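You operate a simulated robot arm through the tools that you are given. There is no shell and no other tool.

You are at the controls of a simulated robot arm. One attempt, no reset.

## Task
Plug in the jig's three connectors by the wiring card, then press CHECK.

It is judged by the outcome, as a careful person would: the job done as asked, and still so three seconds after it is handed in. It fails if anything else is knocked over, pushed out of place, dropped, spilled or broken.

## Robot
A 6-joint arm with a fingered hand, fixed in place. Base frame: the origin is at the foot of the arm, x ahead of it, y to its left, z up. Units: m, rad, N and s.
With the tool pointing down near the work surface it reaches from about 0.36 to 0.76 m from the base axis. Its first joint turns from -2.897 to 2.897 rad. Payload 4 kg.
Tool frame: the origin (TCP) lies between the finger pads and is the grasp point; the fingertips stand 0.026 m ahead of it; z points along the fingers, y is the line along which they close. Largest opening 0.148 m; the body of the gripper starts 0.073 m behind the TCP. The gripper is a hand of 3 fingers: y runs from the thumb to the fingers, the wrist lies at [0, 0, -0.239] in the tool frame, and closing takes about 1.5 s.
Orientation is that of the tool frame in the base frame, as a unit quaternion [w, x, y, z]. With the fingers straight down and closing along the base's y, the tool's x points along the base's -x, its y along +y and its z along -z.

## Interface
- The arm moves only by the tool play_rows. Its argument "motion" is a list of rows, each an object of numbers (a shift or turn left out is 0, a gripper value left out holds the last): "x", "y", "z": the shift along the tool's x, y, z in mm; "rx", "ry", "rz": the turn, a rotation vector about the tool's x, y, z in rad; "gripper": the opening in per cent of the stroke, from 0 (shut) to 100 (fully open). In form: [{"x": .., "y": .., "z": .., "rx": .., "ry": .., "rz": .., "gripper": ..}, ...]. A call has 1 to 20 rows; each row is the pose to reach, as a shift and turn from the pose commanded when the call began, along the tool's axes at that moment. Each row takes 0.2 s and may step no farther than 0.05 m and 0.15 rad from the row before; otherwise, or with a gripper value out of range, the whole call is refused. Where a pose cannot be reached the arm comes as near as it can. A force on the tool above 40 N (or 10 N above the force at the start of the call, whichever is more), or a blocked arm, ends the call early, and 0.2 s more pass. The fingers move at their own pace (about 0.153 m/s each) and stop on an object; they squeeze with about 33 N. The grip force told is the motor's: it shows also when the fingers shut on nothing. Time passes only in rows, and 0.2 s behind the last, so rows that repeat a pose let the fingers close. The reply holds the time, the measured pose of the TCP, the force on the tool along the base axes, the opening and the grip force, in the units named above and with some noise, with the torque about the TCP (base axes, N m) and any sound that the robot's microphone picked up, and new pictures: "pictures" is both (left out), scene, wrist or none.
- Cameras (640 x 400 px; columns grow to the right, rows downward): "scene" is fixed at [0.222, -0.5141, 1.4068]; the picture's right is [0.14, 0.99, 0.00], its down [0.92, -0.13, -0.36] and it looks along [-0.36, 0.05, -0.93] (base axes); focal length 218 px, centre (320, 200). "wrist" rides on the gripper at [0.068, -0.039, -0.09] in the tool frame; the picture's right is [0.50, 0.87, 0.00], its down [-0.66, 0.38, -0.65] and it looks along [-0.57, 0.33, 0.76] (tool axes); focal length 222 px, centre (320, 200). There is no depth. A picture from a camera that has moved, and an enlarged one, comes with that camera's place and axes in the base frame and with its lens. The place of the scene camera against the robot may be out by one fixed shift of up to 0.018 m in any direction.
- move_column(by): slides the trunk up (or, below 0, down) by that many m; the arm rides with it, the base frame stays. It gives what a move gives, with no picture.
- grasp_type(shape): the hand has 3 fingers and takes this shape, open, in about a second: jaw (thumb against the fingers, like two jaws); tri (thumb and two fingers); tip (a fingertip pinch); poke (one finger out to press); point (the index stretched); flat (the hand flat); cup (the hand cupped); fist (a fist). The gripper value then closes the fingers along that shape, each until it touches; the sizes above hold for jaw. It gives what a move gives, with no picture.
- close_up(camera, box): a new picture of the part [left, top, right, bottom] of that camera's present view, enlarged. It takes no simulated time.
- close_job(): hands the job in; it is judged then, once.

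Nothing tells you positions but the pictures and the camera data. Unless the task says otherwise, let go and move clear before handing in.

The tools are called after ">>>" as name(argument=value, ...) on one line, values as JSON. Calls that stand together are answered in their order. play_rows: Moves the arm, as the interface text tells. Its arguments: {"type":"object","properties":{"motion":{"type":"array"},"pictures":{"type":"string","enum":["both","scene","wrist","none"]}},"required":["motion"]} The other tools are called the same way: move_column (by) slides the trunk up or down; grasp_type (shape) gives the hand a shape; close_up (camera, box) takes an enlarged picture of a part of a camera's view; close_job () hands the job in.

At the start:

```text
clock: 0.0
tool_pos: [-0.0378, -0.4039, 1.1108]
orientation: [0.001, 0.0, 1.0, 0.0]
ft_force: [-0.7, 0.4, -0.3]
wrist_torque: [-0.01, 0.03, 0.02]
grip_width: 0.1479
grip_force: 0.1
shape: jaw
trunk travel left (down, up): [-0.525, 0.065]
```

scene: 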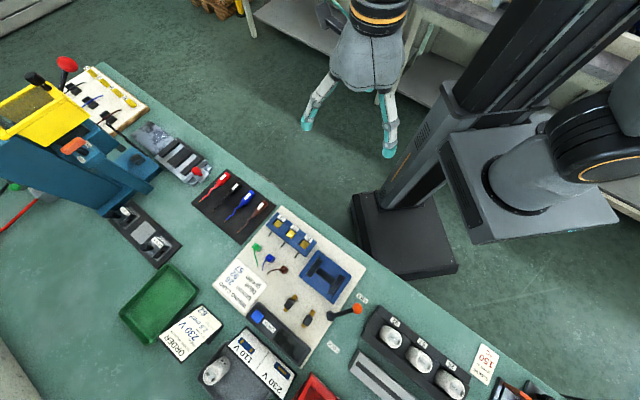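
wrist: 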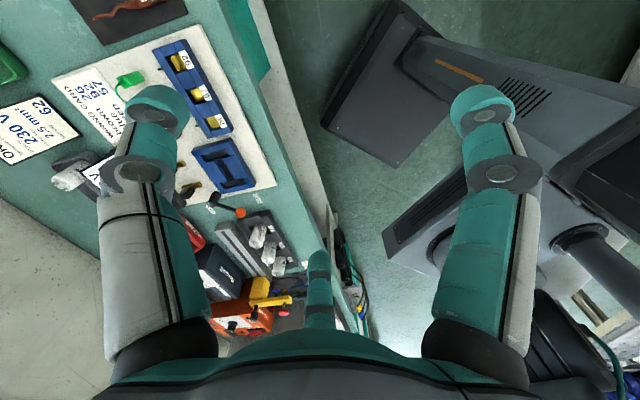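

I see a workbench with a white jig board holding a blue three-socket block, three coloured connectors, a wiring card and a dark panel. I'll look closer before moving anything.

>>> close_up(camera="scene", box=[210, 200, 370, 300])

>>> close_up(camera="scene", box=[210, 270, 370, 370])

>>> close_up(camera="wrist", box=[40, 20, 280, 170])

>>> close_up(camera="scene", box=[100, 260, 420, 400])

```text
4.00 times, centred on (290, 250) of scene
camera zoom: at [0.222, -0.5141, 1.4068], right [0.14, 0.99, 0.0], down [0.92, -0.13, -0.36], along [-0.36, 0.05, -0.93], focal length 873 px, centre (440, 0)
```

zoom: 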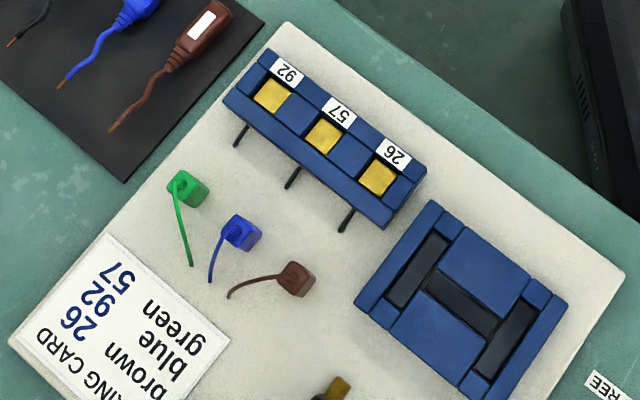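

```text
4.00 times, centred on (290, 320) of scene
camera zoom: at [0.222, -0.5141, 1.4068], right [0.14, 0.99, 0.0], down [0.92, -0.13, -0.36], along [-0.36, 0.05, -0.93], focal length 873 px, centre (440, -280)
```

zoom: 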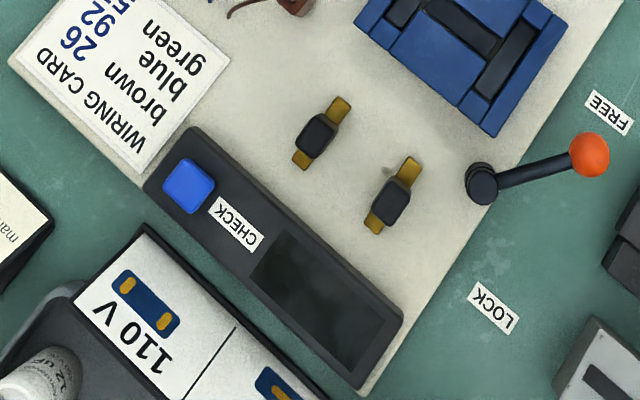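

```text
2.67 times, centred on (160, 95) of wrist
camera zoom: at [-0.1047, -0.4425, 1.2018], right [-0.5, 0.87, 0.0], down [0.66, 0.38, 0.65], along [0.57, 0.33, -0.76], focal length 592 px, centre (747, 480)
```

zoom: 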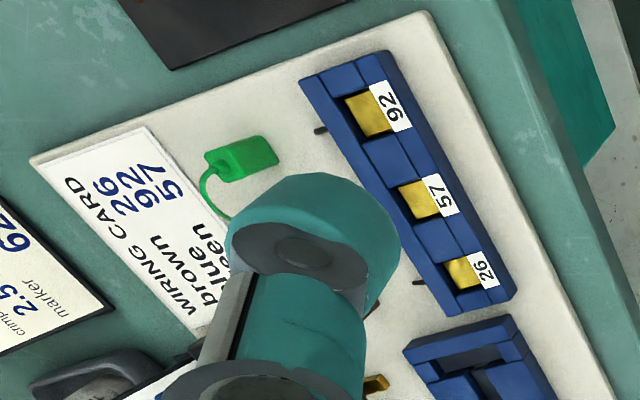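

```text
2.00 times, centred on (260, 330) of scene
camera zoom: at [0.222, -0.5141, 1.4068], right [0.14, 0.99, 0.0], down [0.92, -0.13, -0.36], along [-0.36, 0.05, -0.93], focal length 436 px, centre (440, -60)
```

zoom: 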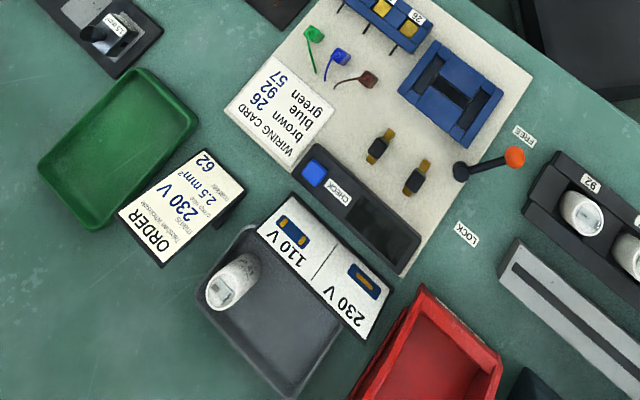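

The wiring card reads brown 26, blue 92, green 57. The jig is at roughly x 0.08, y -0.56, z 0.8, with its socket row running at about 45°. Next I'll move the hand over it, turned 45°, for a better view.

>>> play_rows(motion=[{"x": 5, "y": -20, "z": 18, "rz": 0.131}, {"x": 10, "y": -40, "z": 36, "rz": 0.262}, {"x": 15, "y": -60, "z": 55, "rz": 0.393}, {"x": 20, "y": -80, "z": 73, "rz": 0.524}, {"x": 25, "y": -100, "z": 92, "rz": 0.655}, {"x": 29, "y": -121, "z": 110, "rz": 0.785}, {"x": 29, "y": -121, "z": 110, "rz": 0.785}])

```text
clock: 1.6
tool_pos: [-0.1447, -0.5197, 1.0411]
orientation: [0.03, 0.334, 0.942, 0.017]
ft_force: [-1.4, -0.3, 0.2]
wrist_torque: [0.01, -0.01, 0.01]
grip_width: 0.1479
grip_force: 0.0
shape: jaw
out of reach, approached as far as the arm can: row 4, 5, 6, 7
trunk travel left (down, up): [-0.525, 0.065]
camera wrist: at [-0.2272, -0.5097, 1.1266], right [0.16, 0.99, 0.02], down [0.7, -0.13, 0.7], along [0.69, -0.09, -0.71], focal length 222 px, centre (320, 200)
```

scene: 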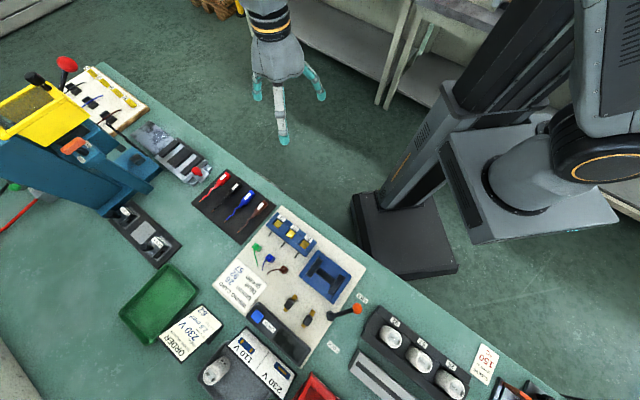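
wrist: 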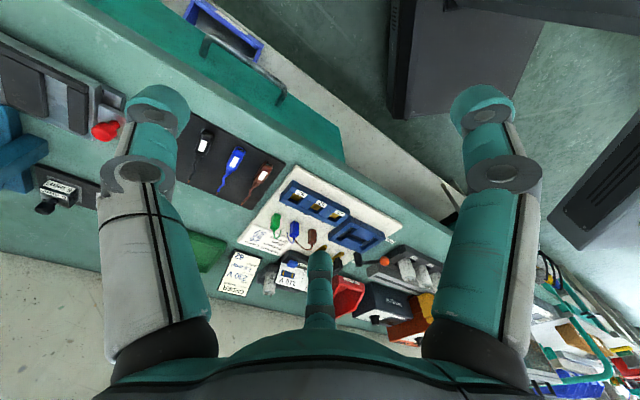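

The pose was out of reach with the trunk this high, and the hand is still over the gap in front of the bench. I'll lower the trunk so the arm works nearer the bench height.

>>> move_column(by=-0.1)

```text
clock: 2.9
tool_pos: [-0.1443, -0.5201, 0.9418]
orientation: [0.029, 0.333, 0.942, 0.018]
ft_force: [0.3, 0.6, -0.6]
wrist_torque: [0.01, 0.01, 0.0]
grip_width: 0.1481
grip_force: 0.1
shape: jaw
trunk travel left (down, up): [-0.425, 0.165]
```

I'm checking how the arm responds after the trunk move with a small upright correction and a shift toward the jig.

>>> play_rows(motion=[{"x": -10, "y": 5, "z": -10, "rx": 0.027, "ry": 0.021}, {"x": -20, "y": 10, "z": -20, "rx": 0.054, "ry": 0.043}, {"x": -20, "y": 10, "z": -20, "rx": 0.054, "ry": 0.043}], pictures="none")

```text
clock: 3.7
tool_pos: [-0.1453, -0.5302, 0.9754]
orientation: [0.004, 0.326, 0.945, 0.004]
ft_force: [-0.7, 1.0, 0.3]
wrist_torque: [0.04, 0.04, 0.01]
grip_width: 0.148
grip_force: 0.1
shape: jaw
out of reach, approached as far as the arm can: row 1, 2, 3
trunk travel left (down, up): [-0.425, 0.165]
```

The arm is still limited, possibly by wrist yaw. I'll turn the yaw back to test that.

>>> play_rows(motion=[{"rz": -0.14}, {"rz": -0.28}, {"rz": -0.42}, {"rz": -0.56}, {"rz": -0.66}, {"rz": -0.66}], pictures="none")

```text
clock: 5.1
tool_pos: [-0.1454, -0.529, 0.9749]
orientation: [-0.001, 0.009, 1.0, -0.001]
ft_force: [0.4, -0.1, 0.0]
wrist_torque: [0.01, -0.01, 0.03]
grip_width: 0.1483
grip_force: 0.0
shape: jaw
trunk travel left (down, up): [-0.425, 0.165]
```

With yaw near zero the pose is reachable. Now I'll shift along +x toward the jig.

>>> play_rows(motion=[{"x": -25}, {"x": -50}, {"x": -75}, {"x": -95}, {"x": -95}], pictures="both")

```text
clock: 6.3
tool_pos: [-0.0494, -0.5309, 0.9758]
orientation: [-0.001, 0.009, 1.0, -0.001]
ft_force: [0.7, 0.6, 0.7]
wrist_torque: [-0.05, 0.02, 0.01]
grip_width: 0.1479
grip_force: 0.0
shape: jaw
trunk travel left (down, up): [-0.425, 0.165]
camera wrist: at [-0.1182, -0.5683, 1.0666], right [-0.48, 0.88, 0.0], down [0.66, 0.37, 0.65], along [0.57, 0.31, -0.76], focal length 222 px, centre (320, 200)
```

scene: 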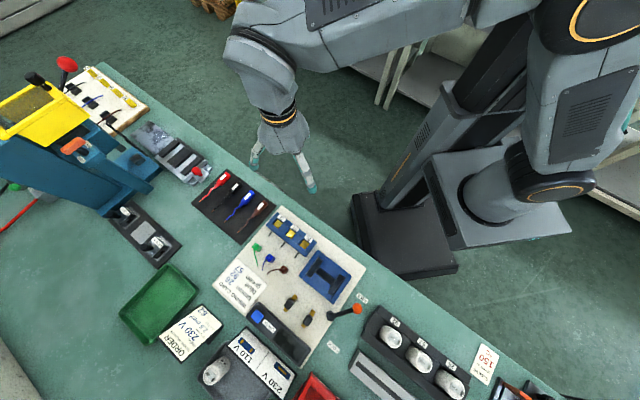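
wrist: 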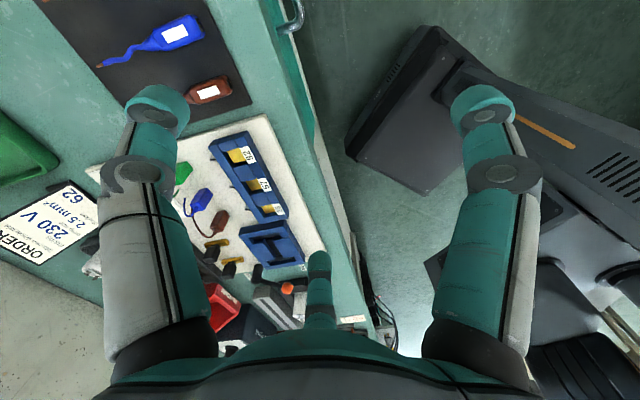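

Yaw near zero works here. I'll move further over the bench so the jig falls between the fingers in the wrist view.

>>> play_rows(motion=[{"x": -12, "y": -29, "z": 5}, {"x": -24, "y": -58, "z": 10}, {"x": -36, "y": -87, "z": 15}, {"x": -48, "y": -116, "z": 20}, {"x": -60, "y": -144, "z": 26}, {"x": -60, "y": -144, "z": 26}], pictures="both")

```text
clock: 7.7
tool_pos: [0.0059, -0.6758, 0.9495]
orientation: [0.0, 0.009, 1.0, 0.0]
ft_force: [0.7, -0.5, -0.7]
wrist_torque: [0.04, -0.04, 0.01]
grip_width: 0.1479
grip_force: 0.1
shape: jaw
trunk travel left (down, up): [-0.425, 0.165]
camera wrist: at [-0.0616, -0.7139, 1.0399], right [-0.48, 0.88, 0.0], down [0.66, 0.37, 0.65], along [0.57, 0.32, -0.76], focal length 222 px, centre (320, 200)
```

scene: 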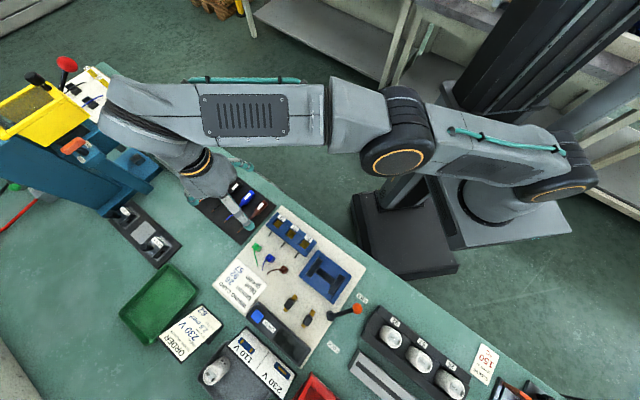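
wrist: 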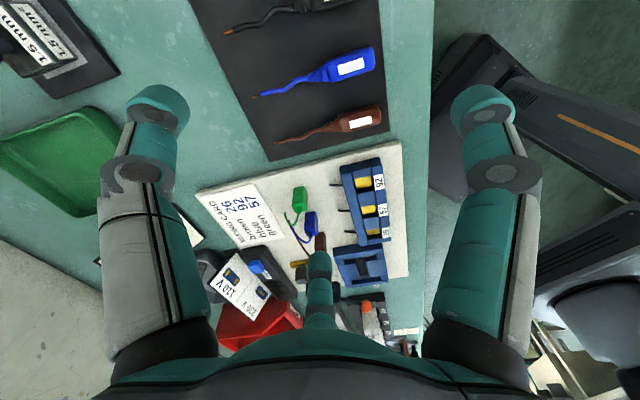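

>>> close_up(camera="wrist", box=[240, 150, 420, 290])

>>> close_up(camera="scene", box=[240, 200, 330, 290])

>>> close_up(camera="scene", box=[260, 200, 320, 250])

>>> close_up(camera="wrist", box=[330, 150, 400, 250])

```text
2.86 times, centred on (330, 220) of wrist
camera zoom: at [-0.0616, -0.7139, 1.0399], right [-0.48, 0.88, 0.0], down [0.66, 0.37, 0.65], along [0.57, 0.32, -0.76], focal length 635 px, centre (291, 143)
```

zoom: 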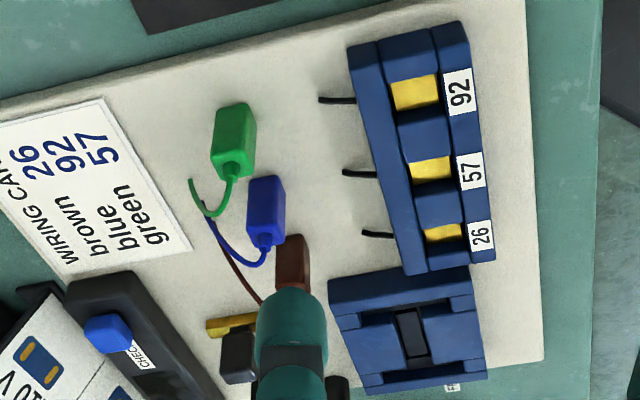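

```text
4.44 times, centred on (285, 245) of scene
camera zoom: at [0.222, -0.5141, 1.4068], right [0.14, 0.99, 0.0], down [0.92, -0.13, -0.36], along [-0.36, 0.05, -0.93], focal length 970 px, centre (476, 0)
```

zoom: 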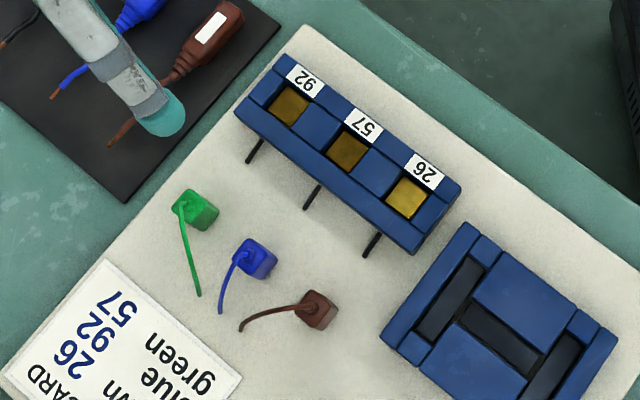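

```text
8.00 times, centred on (290, 225) of scene
camera zoom: at [0.222, -0.5141, 1.4068], right [0.14, 0.99, 0.0], down [0.92, -0.13, -0.36], along [-0.36, 0.05, -0.93], focal length 1745 px, centre (560, 0)
```

zoom: 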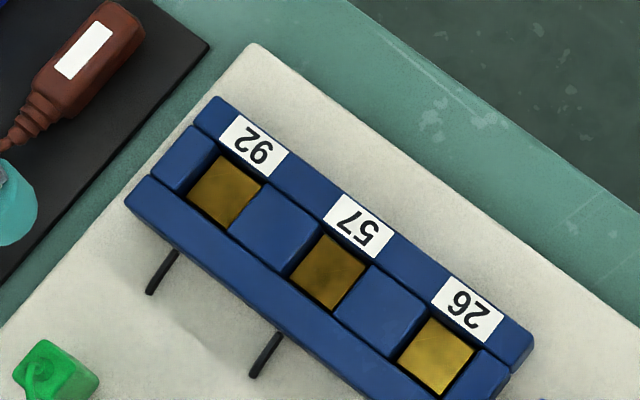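

```text
4.00 times, centred on (365, 200) of wrist
camera zoom: at [-0.0616, -0.7139, 1.0399], right [-0.48, 0.88, 0.0], down [0.66, 0.37, 0.65], along [0.57, 0.32, -0.76], focal length 888 px, centre (140, 200)
```

zoom: 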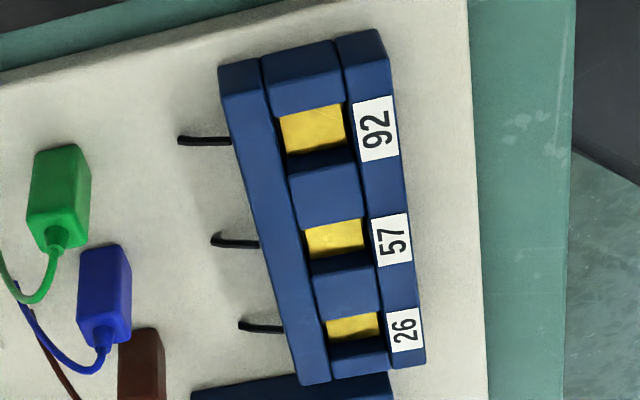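

The connectors stand upright with their leads coming out of the top, and the sockets open upward. I'll zoom in on each connector to read its orientation.

>>> close_up(camera="scene", box=[244, 236, 276, 256])

>>> close_up(camera="scene", box=[258, 248, 290, 268])

>>> close_up(camera="scene", box=[268, 260, 300, 280])

>>> close_up(camera="wrist", box=[280, 176, 344, 216])

>>> close_up(camera="wrist", box=[280, 206, 344, 246])

```text
16.00 times, centred on (260, 246) of scene
camera zoom: at [0.222, -0.5141, 1.4068], right [0.14, 0.99, 0.0], down [0.92, -0.13, -0.36], along [-0.36, 0.05, -0.93], focal length 3490 px, centre (1280, -536)
```

zoom: 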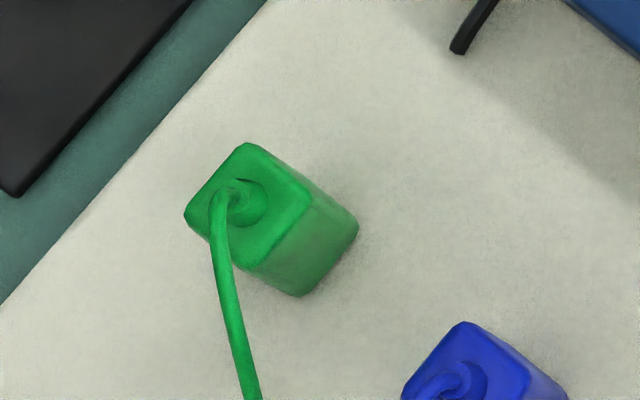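

```text
16.00 times, centred on (274, 258) of scene
camera zoom: at [0.222, -0.5141, 1.4068], right [0.14, 0.99, 0.0], down [0.92, -0.13, -0.36], along [-0.36, 0.05, -0.93], focal length 3490 px, centre (1056, -728)
```

zoom: 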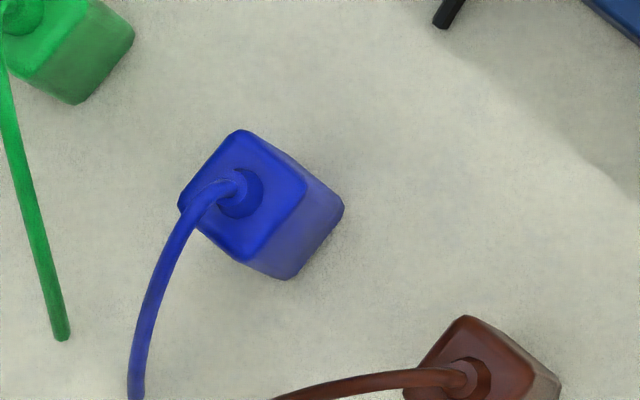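

```text
16.00 times, centred on (284, 270) of scene
camera zoom: at [0.222, -0.5141, 1.4068], right [0.14, 0.99, 0.0], down [0.92, -0.13, -0.36], along [-0.36, 0.05, -0.93], focal length 3490 px, centre (896, -920)
```

zoom: 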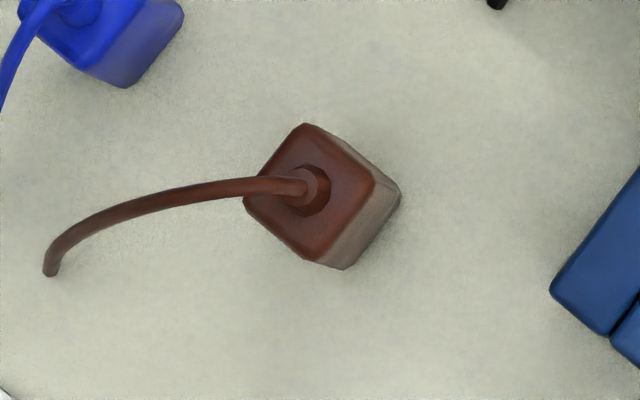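

```text
10.00 times, centred on (312, 196) of wrist
camera zoom: at [-0.0616, -0.7139, 1.0399], right [-0.48, 0.88, 0.0], down [0.66, 0.37, 0.65], along [0.57, 0.32, -0.76], focal length 2221 px, centre (400, 240)
```

zoom: 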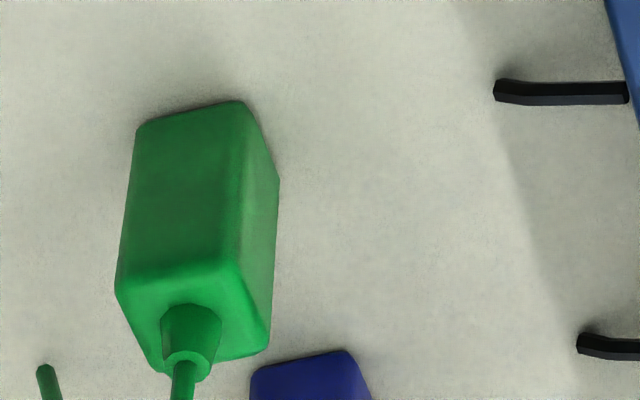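

```text
10.00 times, centred on (312, 226) of wrist
camera zoom: at [-0.0616, -0.7139, 1.0399], right [-0.48, 0.88, 0.0], down [0.66, 0.37, 0.65], along [0.57, 0.32, -0.76], focal length 2221 px, centre (400, -60)
```

zoom: 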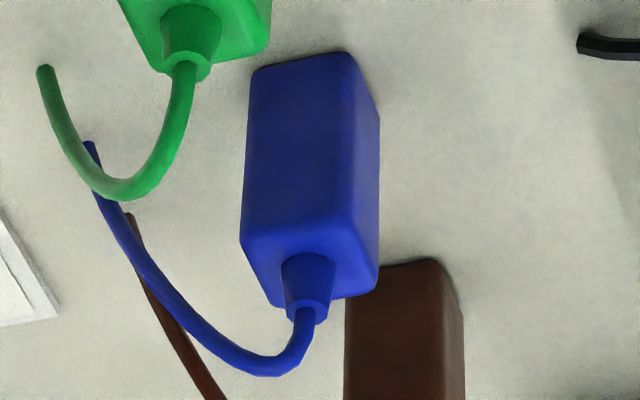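

All three connectors are roughly 15 mm square and 32 mm tall, aligned with the jig, with about 18 mm of block height around the sockets. Before approaching I'll partly close the fingers in free air to see how they travel.

>>> play_rows(motion=[{"gripper": 20}, {"gripper": 20}, {"gripper": 20}, {"gripper": 20}, {"gripper": 20}, {"gripper": 20}], pictures="both")

```text
clock: 9.1
tool_pos: [0.0065, -0.677, 0.9492]
orientation: [-0.001, 0.01, 1.0, -0.001]
ft_force: [0.0, 0.5, -1.0]
wrist_torque: [0.03, -0.01, 0.01]
grip_width: 0.0298
grip_force: 0.1
shape: jaw
trunk travel left (down, up): [-0.425, 0.165]
camera wrist: at [-0.0619, -0.7136, 1.0406], right [-0.48, 0.88, 0.0], down [0.66, 0.37, 0.65], along [0.57, 0.31, -0.76], focal length 222 px, centre (320, 200)
```

scene: 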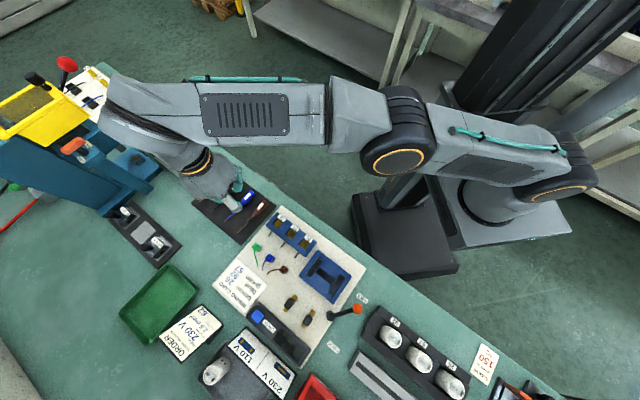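
wrist: 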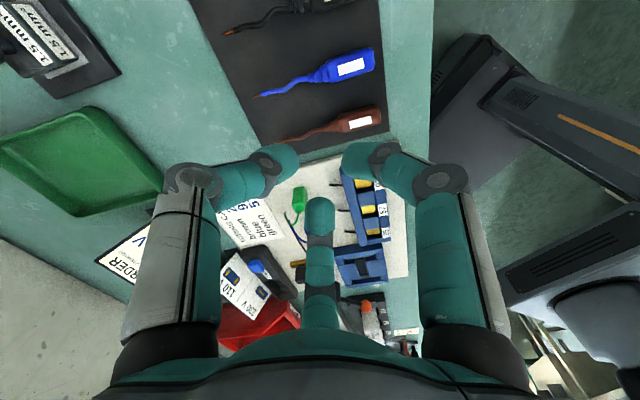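

>>> play_rows(motion=[{"gripper": 8}, {"gripper": 8}, {"gripper": 8}, {"gripper": 8}], pictures="wrist")

>>> close_up(camera="wrist", box=[220, 120, 420, 245])

```text
clock: 10.1
tool_pos: [0.0049, -0.6774, 0.9494]
orientation: [-0.001, 0.009, 1.0, -0.001]
ft_force: [-0.1, -0.7, -0.1]
wrist_torque: [0.04, 0.01, 0.0]
grip_width: 0.012
grip_force: 0.0
shape: jaw
trunk travel left (down, up): [-0.425, 0.165]
camera wrist: at [-0.0619, -0.7136, 1.0406], right [-0.48, 0.88, 0.0], down [0.66, 0.37, 0.65], along [0.57, 0.31, -0.76], focal length 222 px, centre (320, 200)
```

wrist: 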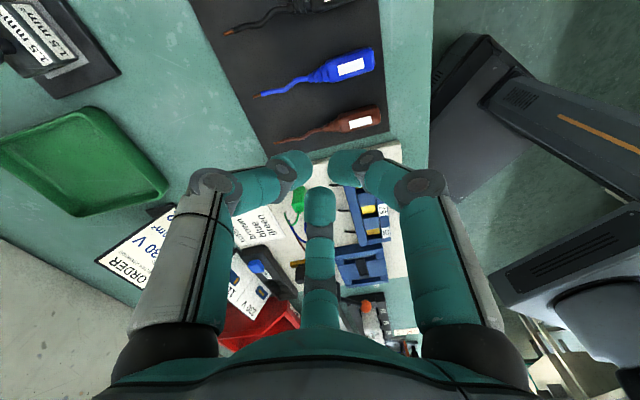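

```text
3.20 times, centred on (320, 182) of wrist
camera zoom: at [-0.0619, -0.7136, 1.0406], right [-0.48, 0.88, 0.0], down [0.66, 0.37, 0.65], along [0.57, 0.31, -0.76], focal length 711 px, centre (320, 256)
```

zoom: 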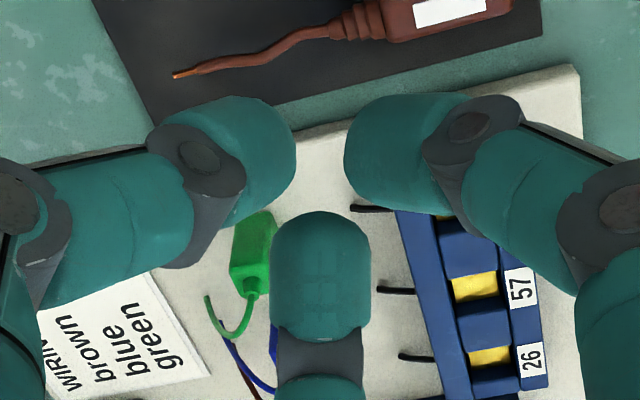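

In jaw shape the three fingers close radially from three sides. I'll check the pinch shape, which may suit a 15 mm square body better.

>>> grasp_type(shape="tip")

>>> play_rows(motion=[{"gripper": 100}, {"gripper": 100}], pictures="both")

>>> play_rows(motion=[{"gripper": 20}, {"gripper": 20}, {"gripper": 20}, {"gripper": 20}, {"gripper": 20}, {"gripper": 20}], pictures="both")

```text
clock: 11.0
tool_pos: [0.0067, -0.6765, 0.9492]
orientation: [-0.001, 0.009, 1.0, -0.002]
ft_force: [0.2, 0.2, 0.1]
wrist_torque: [0.04, 0.05, -0.03]
grip_width: 0.148
grip_force: 0.0
shape: tip
trunk travel left (down, up): [-0.425, 0.165]
```

```text
clock: 11.6
tool_pos: [0.0055, -0.6761, 0.9491]
orientation: [-0.001, 0.01, 1.0, -0.001]
ft_force: [0.4, 0.3, 0.1]
wrist_torque: [-0.02, 0.03, -0.02]
grip_width: 0.148
grip_force: 0.1
shape: tip
trunk travel left (down, up): [-0.425, 0.165]
camera wrist: at [-0.0619, -0.7136, 1.0406], right [-0.48, 0.88, 0.0], down [0.66, 0.37, 0.65], along [0.57, 0.31, -0.76], focal length 222 px, centre (320, 200)
```

scene: 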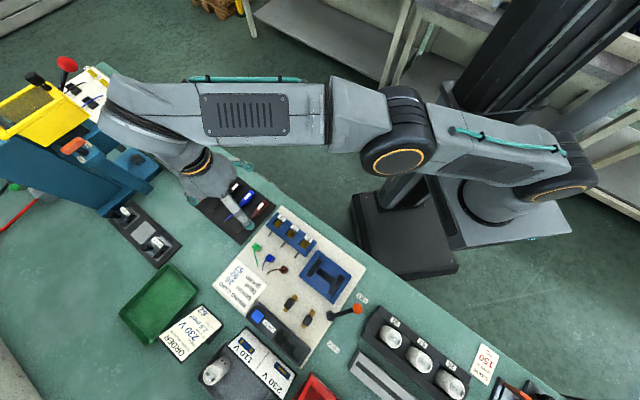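
wrist: 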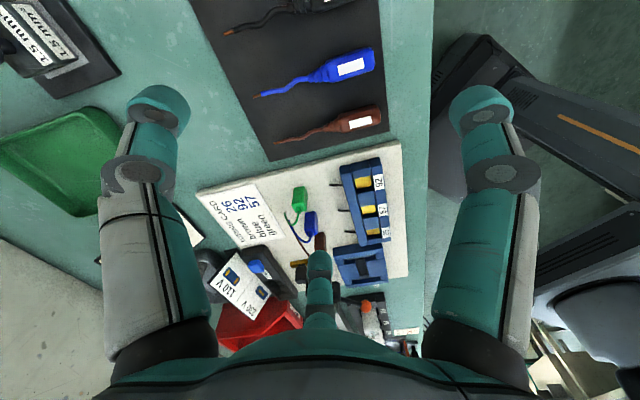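

```text
clock: 13.0
tool_pos: [0.006, -0.6759, 0.9503]
orientation: [0.0, 0.01, 1.0, 0.0]
ft_force: [0.5, -0.1, 0.2]
wrist_torque: [0.01, 0.0, 0.04]
grip_width: 0.0302
grip_force: 0.1
shape: tip
trunk travel left (down, up): [-0.425, 0.165]
camera wrist: at [-0.0619, -0.7136, 1.0406], right [-0.48, 0.88, 0.0], down [0.66, 0.37, 0.65], along [0.57, 0.31, -0.76], focal length 222 px, centre (320, 200)
```

scene: 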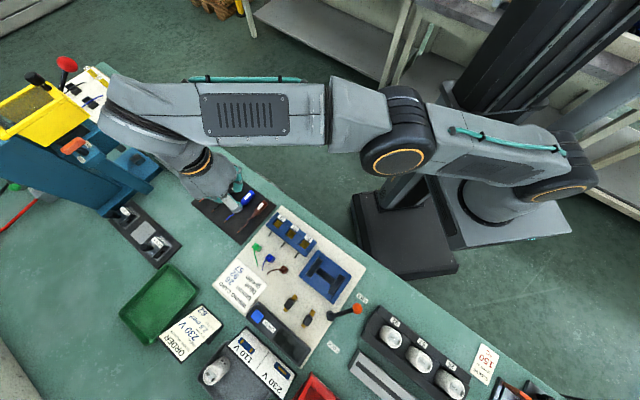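
wrist: 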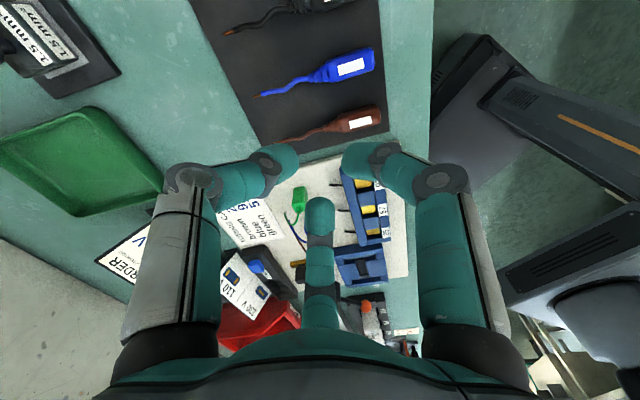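

All pinch shapes use the same three-finger closing, so I'll return to jaw. I'll turn to +45° yaw, thumb toward the bench interior, and hover near the connectors for a calibrated view.

>>> grasp_type(shape="jaw")

>>> play_rows(motion=[{"x": -14, "y": 3, "z": 3, "rz": -0.134, "gripper": 100}, {"x": -28, "y": 6, "z": 6, "rz": -0.268}, {"x": -42, "y": 9, "z": 9, "rz": -0.402}, {"x": -56, "y": 12, "z": 12, "rz": -0.536}, {"x": -70, "y": 15, "z": 16, "rz": -0.67}, {"x": -84, "y": 17, "z": 20, "rz": -0.805}, {"x": -84, "y": 17, "z": 20, "rz": -0.805}], pictures="both")

```text
clock: 13.9
tool_pos: [0.0068, -0.6775, 0.9493]
orientation: [-0.001, 0.009, 1.0, -0.001]
ft_force: [0.0, -0.3, 0.1]
wrist_torque: [0.02, -0.02, 0.01]
grip_width: 0.1477
grip_force: 0.0
shape: jaw
trunk travel left (down, up): [-0.425, 0.165]
```

```text
clock: 15.5
tool_pos: [0.0923, -0.6599, 0.9288]
orientation: [0.0, -0.384, 0.923, 0.0]
ft_force: [1.1, -1.0, -1.0]
wrist_torque: [0.01, 0.0, 0.02]
grip_width: 0.148
grip_force: 0.1
shape: jaw
trunk travel left (down, up): [-0.425, 0.165]
camera wrist: at [0.0723, -0.7356, 1.0204], right [-0.97, 0.26, 0.0], down [0.2, 0.73, 0.65], along [0.17, 0.63, -0.76], focal length 222 px, centre (320, 200)
```

scene: 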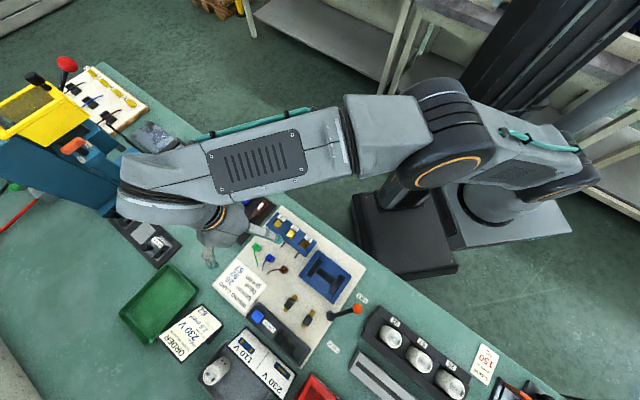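
wrist: 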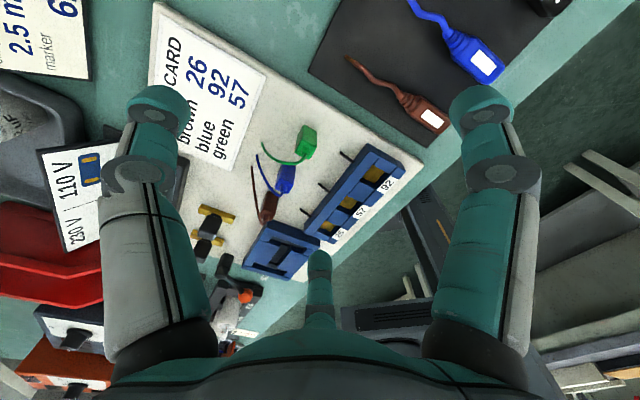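

>>> close_up(camera="wrist", box=[240, 110, 336, 170])

>>> close_up(camera="wrist", box=[240, 150, 336, 210])

>>> close_up(camera="wrist", box=[240, 185, 336, 245])

>>> close_up(camera="wrist", box=[330, 140, 426, 200])

>>> close_up(camera="wrist", box=[300, 180, 396, 240])

```text
6.67 times, centred on (288, 140) of wrist
camera zoom: at [0.0723, -0.7356, 1.0204], right [-0.97, 0.26, 0.0], down [0.2, 0.73, 0.65], along [0.17, 0.63, -0.76], focal length 1481 px, centre (533, 600)
```

zoom: 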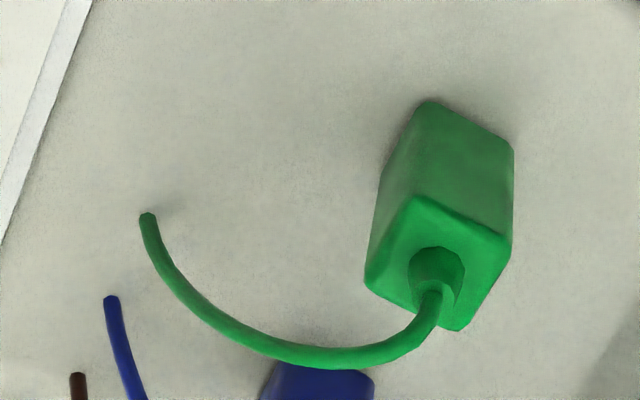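

```text
6.67 times, centred on (288, 180) of wrist
camera zoom: at [0.0723, -0.7356, 1.0204], right [-0.97, 0.26, 0.0], down [0.2, 0.73, 0.65], along [0.17, 0.63, -0.76], focal length 1481 px, centre (533, 333)
```

zoom: 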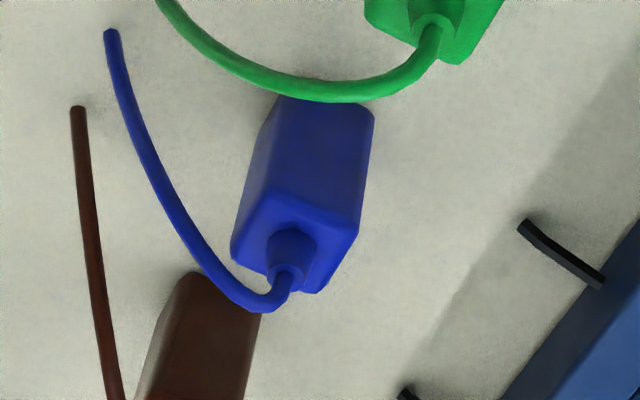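

```text
6.67 times, centred on (288, 215) of wrist
camera zoom: at [0.0723, -0.7356, 1.0204], right [-0.97, 0.26, 0.0], down [0.2, 0.73, 0.65], along [0.17, 0.63, -0.76], focal length 1481 px, centre (533, 100)
```

zoom: 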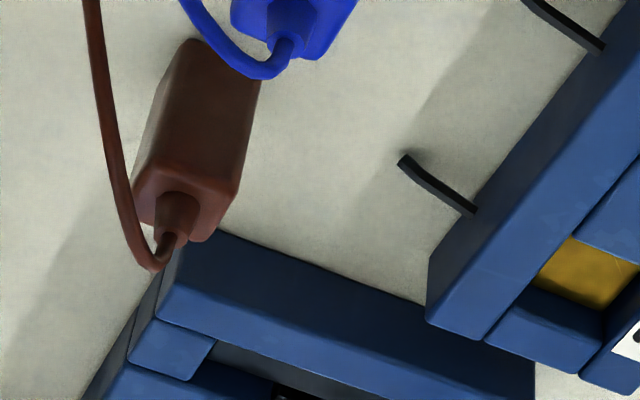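

```text
6.67 times, centred on (378, 170) of wrist
camera zoom: at [0.0723, -0.7356, 1.0204], right [-0.97, 0.26, 0.0], down [0.2, 0.73, 0.65], along [0.17, 0.63, -0.76], focal length 1481 px, centre (-67, 400)
```

zoom: 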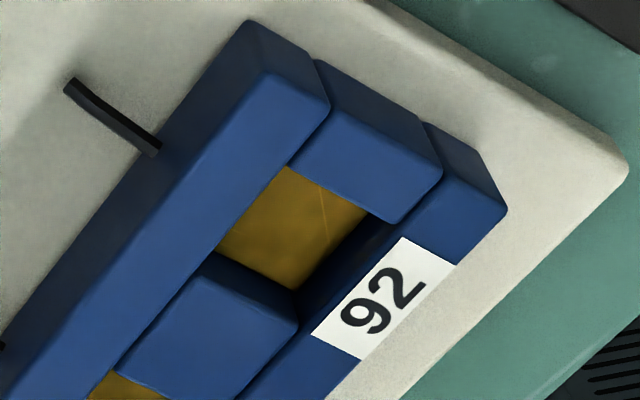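

```text
6.67 times, centred on (348, 210) of wrist
camera zoom: at [0.0723, -0.7356, 1.0204], right [-0.97, 0.26, 0.0], down [0.2, 0.73, 0.65], along [0.17, 0.63, -0.76], focal length 1481 px, centre (133, 133)
```

zoom: 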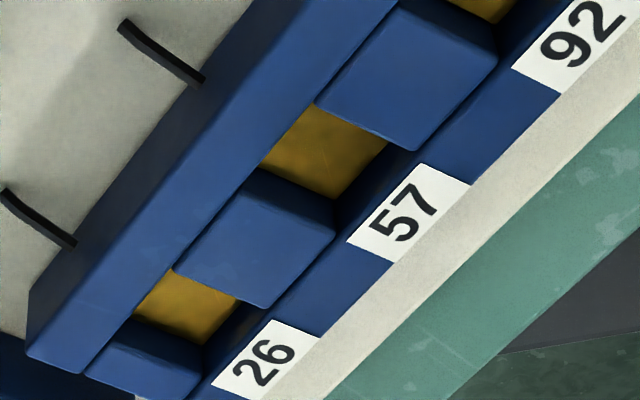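

The picture is sharp: connector centres come out near green (0.108, -0.649), blue (0.141, -0.615) and brown (0.174, -0.582), tops near z 0.844. Next I'll zoom in on each socket to find its centre.

>>> close_up(camera="wrist", box=[358, 158, 398, 183])

>>> close_up(camera="wrist", box=[330, 188, 370, 213])

>>> close_up(camera="wrist", box=[310, 214, 350, 239])

>>> close_up(camera="scene", box=[282, 218, 314, 238])

```text
16.00 times, centred on (378, 170) of wrist
camera zoom: at [0.0723, -0.7356, 1.0204], right [-0.97, 0.26, 0.0], down [0.2, 0.73, 0.65], along [0.17, 0.63, -0.76], focal length 3554 px, centre (-608, 672)
```

zoom: 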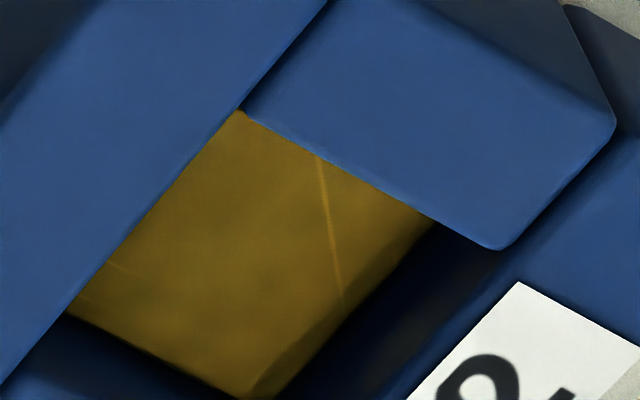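

```text
16.00 times, centred on (350, 200) of wrist
camera zoom: at [0.0723, -0.7356, 1.0204], right [-0.97, 0.26, 0.0], down [0.2, 0.73, 0.65], along [0.17, 0.63, -0.76], focal length 3554 px, centre (-160, 192)
```

zoom: 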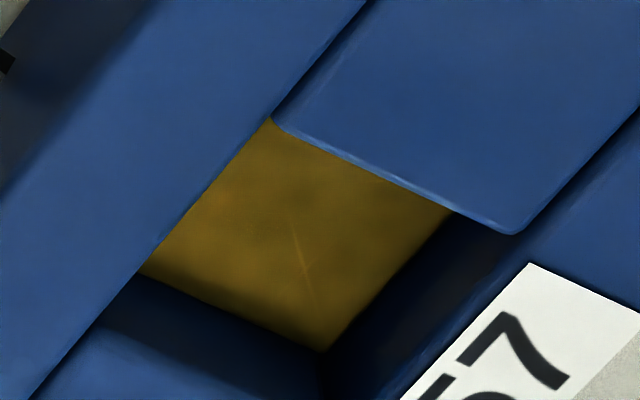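

```text
16.00 times, centred on (330, 226) of wrist
camera zoom: at [0.0723, -0.7356, 1.0204], right [-0.97, 0.26, 0.0], down [0.2, 0.73, 0.65], along [0.17, 0.63, -0.76], focal length 3554 px, centre (160, -224)
```

zoom: 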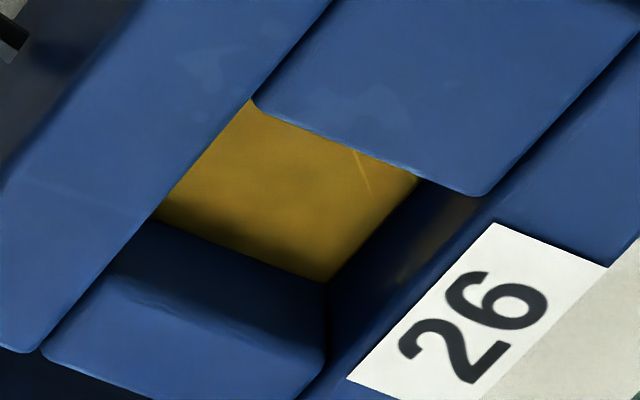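

```text
16.00 times, centred on (298, 228) of scene
camera zoom: at [0.222, -0.5141, 1.4068], right [0.14, 0.99, 0.0], down [0.92, -0.13, -0.36], along [-0.36, 0.05, -0.93], focal length 3490 px, centre (672, -248)
```

zoom: 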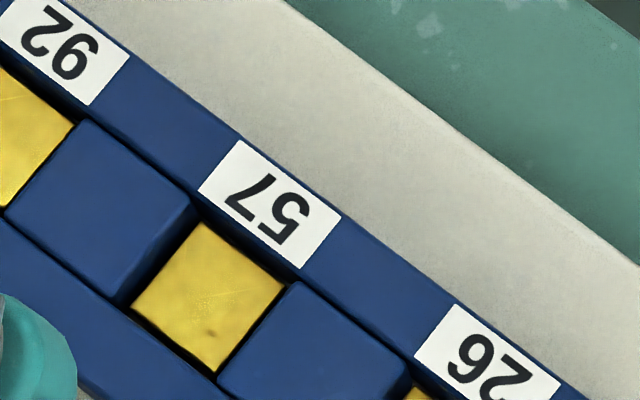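

Sockets come out near 26 (0.116, -0.529), 57 (0.084, -0.560) and 92 (0.052, -0.592), block top near z 0.83, with 20 mm openings. I'll close the fingers to connector width here, well above everything, to see their shape from the side.

>>> play_rows(motion=[{"gripper": 11}, {"gripper": 11}, {"gripper": 11}, {"gripper": 11}, {"gripper": 11}, {"gripper": 11}], pictures="both")

>>> close_up(camera="scene", box=[180, 180, 308, 260])

>>> close_up(camera="wrist", box=[240, 120, 400, 220])

```text
clock: 16.9
tool_pos: [0.0919, -0.6607, 0.9295]
orientation: [0.0, -0.383, 0.924, 0.0]
ft_force: [-0.4, -0.8, 0.6]
wrist_torque: [0.0, -0.01, 0.03]
grip_width: 0.0165
grip_force: 0.0
shape: jaw
trunk travel left (down, up): [-0.425, 0.165]
camera wrist: at [0.0719, -0.7356, 1.0204], right [-0.97, 0.26, 0.0], down [0.2, 0.73, 0.65], along [0.17, 0.63, -0.76], focal length 222 px, centre (320, 200)
```

scene: 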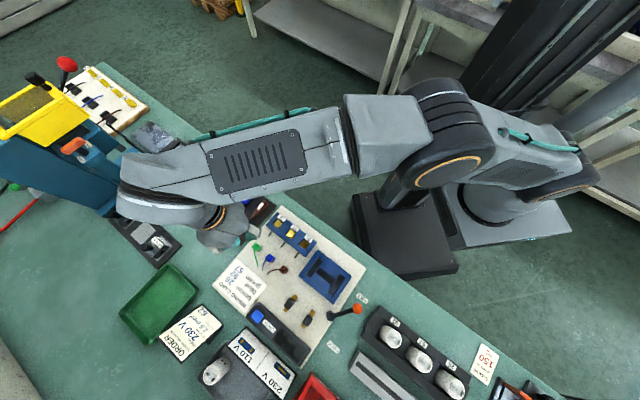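
wrist: 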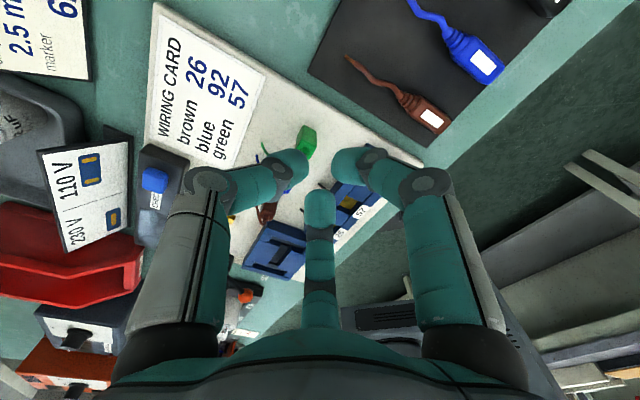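

```text
5.00 times, centred on (244, 220) of scene
camera zoom: at [0.222, -0.5141, 1.4068], right [0.14, 0.99, 0.0], down [0.92, -0.13, -0.36], along [-0.36, 0.05, -0.93], focal length 1091 px, centre (700, 100)
```

zoom: 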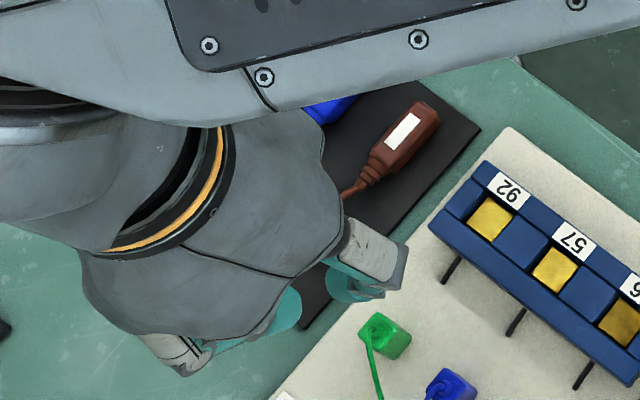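

```text
4.00 times, centred on (320, 170) of wrist
camera zoom: at [0.0719, -0.7356, 1.0204], right [-0.97, 0.26, 0.0], down [0.2, 0.73, 0.65], along [0.17, 0.63, -0.76], focal length 888 px, centre (320, 320)
```

zoom: 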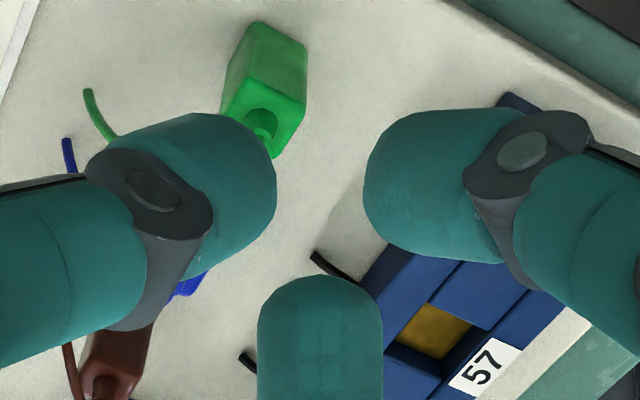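

The fingers lean in at about 45° with thick rounded tips, so I must grip high on the connector. I'll open to about 33 mm and hover over the green connector first.

>>> play_rows(motion=[{"x": -10, "y": -2, "z": 10, "gripper": 24}, {"x": -20, "y": -3.5, "z": 20}, {"x": -20, "y": -3.5, "z": 30}, {"x": -20, "y": -3.5, "z": 34}, {"x": -20, "y": -3.5, "z": 34}], pictures="both")

>>> close_up(camera="wrist", box=[240, 100, 400, 200])

>>> close_up(camera="scene", box=[200, 200, 296, 260])

```text
clock: 18.1
tool_pos: [0.1085, -0.6493, 0.8957]
orientation: [-0.001, -0.383, 0.924, -0.001]
ft_force: [-1.1, 0.6, -0.2]
wrist_torque: [0.0, -0.02, 0.02]
grip_width: 0.0352
grip_force: 0.1
shape: jaw
trunk travel left (down, up): [-0.425, 0.165]
camera wrist: at [0.0881, -0.7244, 0.9869], right [-0.97, 0.26, 0.0], down [0.2, 0.73, 0.65], along [0.17, 0.63, -0.76], focal length 222 px, centre (320, 200)
```

scene: 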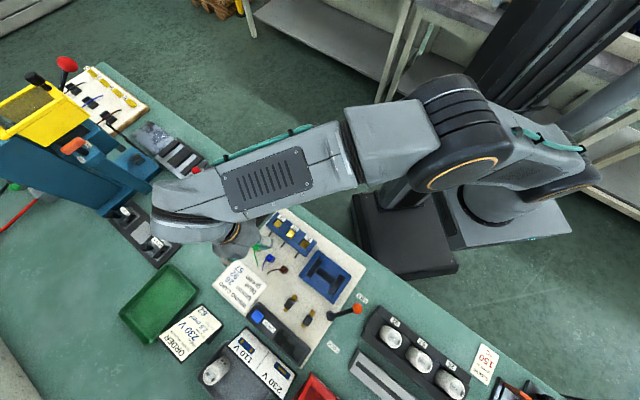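
wrist: 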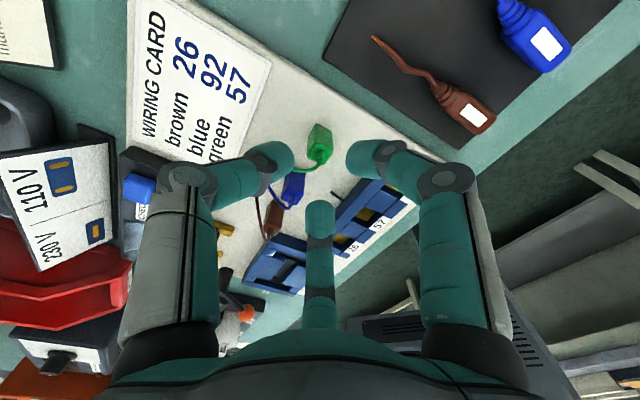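

```text
4.00 times, centred on (320, 150) of wrist
camera zoom: at [0.0881, -0.7244, 0.9869], right [-0.97, 0.26, 0.0], down [0.2, 0.73, 0.65], along [0.17, 0.63, -0.76], focal length 888 px, centre (320, 400)
```

zoom: 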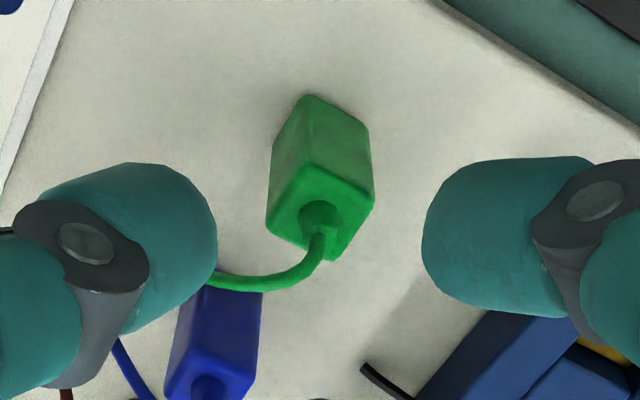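

```text
6.67 times, centred on (248, 230) of scene
camera zoom: at [0.222, -0.5141, 1.4068], right [0.14, 0.99, 0.0], down [0.92, -0.13, -0.36], along [-0.36, 0.05, -0.93], focal length 1454 px, centre (800, 0)
```

zoom: 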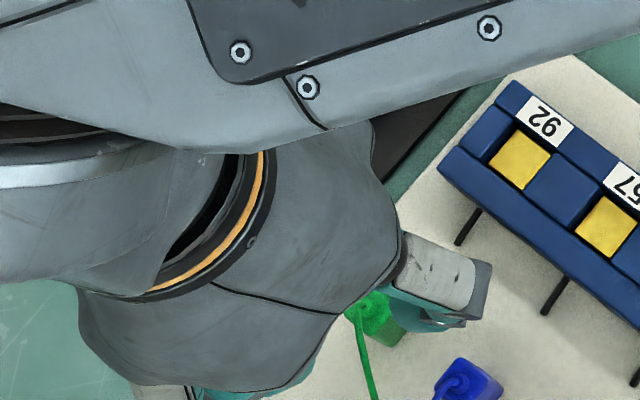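

The green connector is centred on the tool axis in the view. I'll descend in two steps with the fingers open.

>>> play_rows(motion=[{"z": 7}, {"z": 14}, {"z": 20}, {"z": 20}], pictures="wrist")

>>> close_up(camera="wrist", box=[240, 120, 400, 220])

```text
clock: 19.1
tool_pos: [0.108, -0.6492, 0.8752]
orientation: [-0.001, -0.382, 0.924, -0.001]
ft_force: [0.2, -0.1, 0.3]
wrist_torque: [-0.01, -0.01, 0.01]
grip_width: 0.0351
grip_force: 0.1
shape: jaw
trunk travel left (down, up): [-0.425, 0.165]
camera wrist: at [0.0882, -0.7246, 0.9665], right [-0.97, 0.26, 0.0], down [0.2, 0.73, 0.65], along [0.17, 0.63, -0.76], focal length 222 px, centre (320, 200)
```

wrist: 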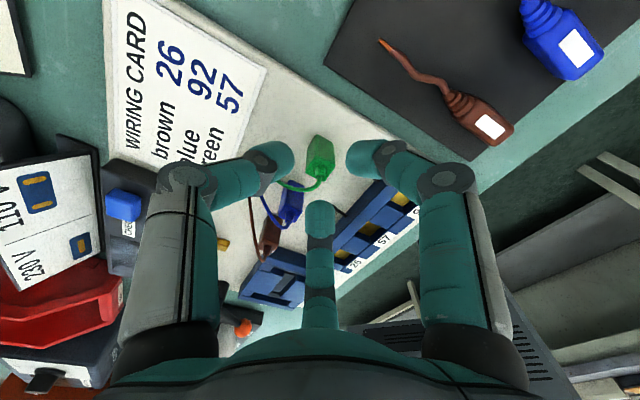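

```text
4.00 times, centred on (320, 170) of wrist
camera zoom: at [0.0882, -0.7246, 0.9665], right [-0.97, 0.26, 0.0], down [0.2, 0.73, 0.65], along [0.17, 0.63, -0.76], focal length 888 px, centre (320, 320)
```

zoom: 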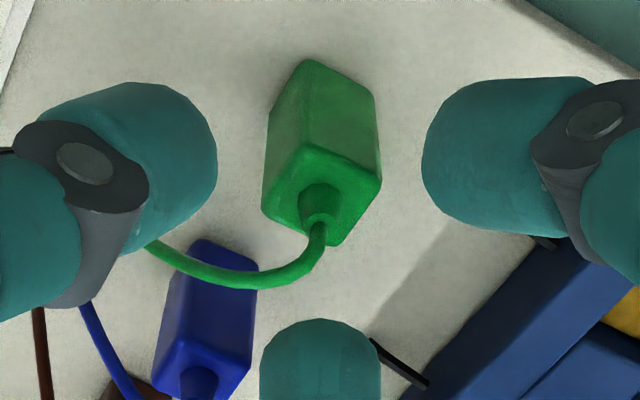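

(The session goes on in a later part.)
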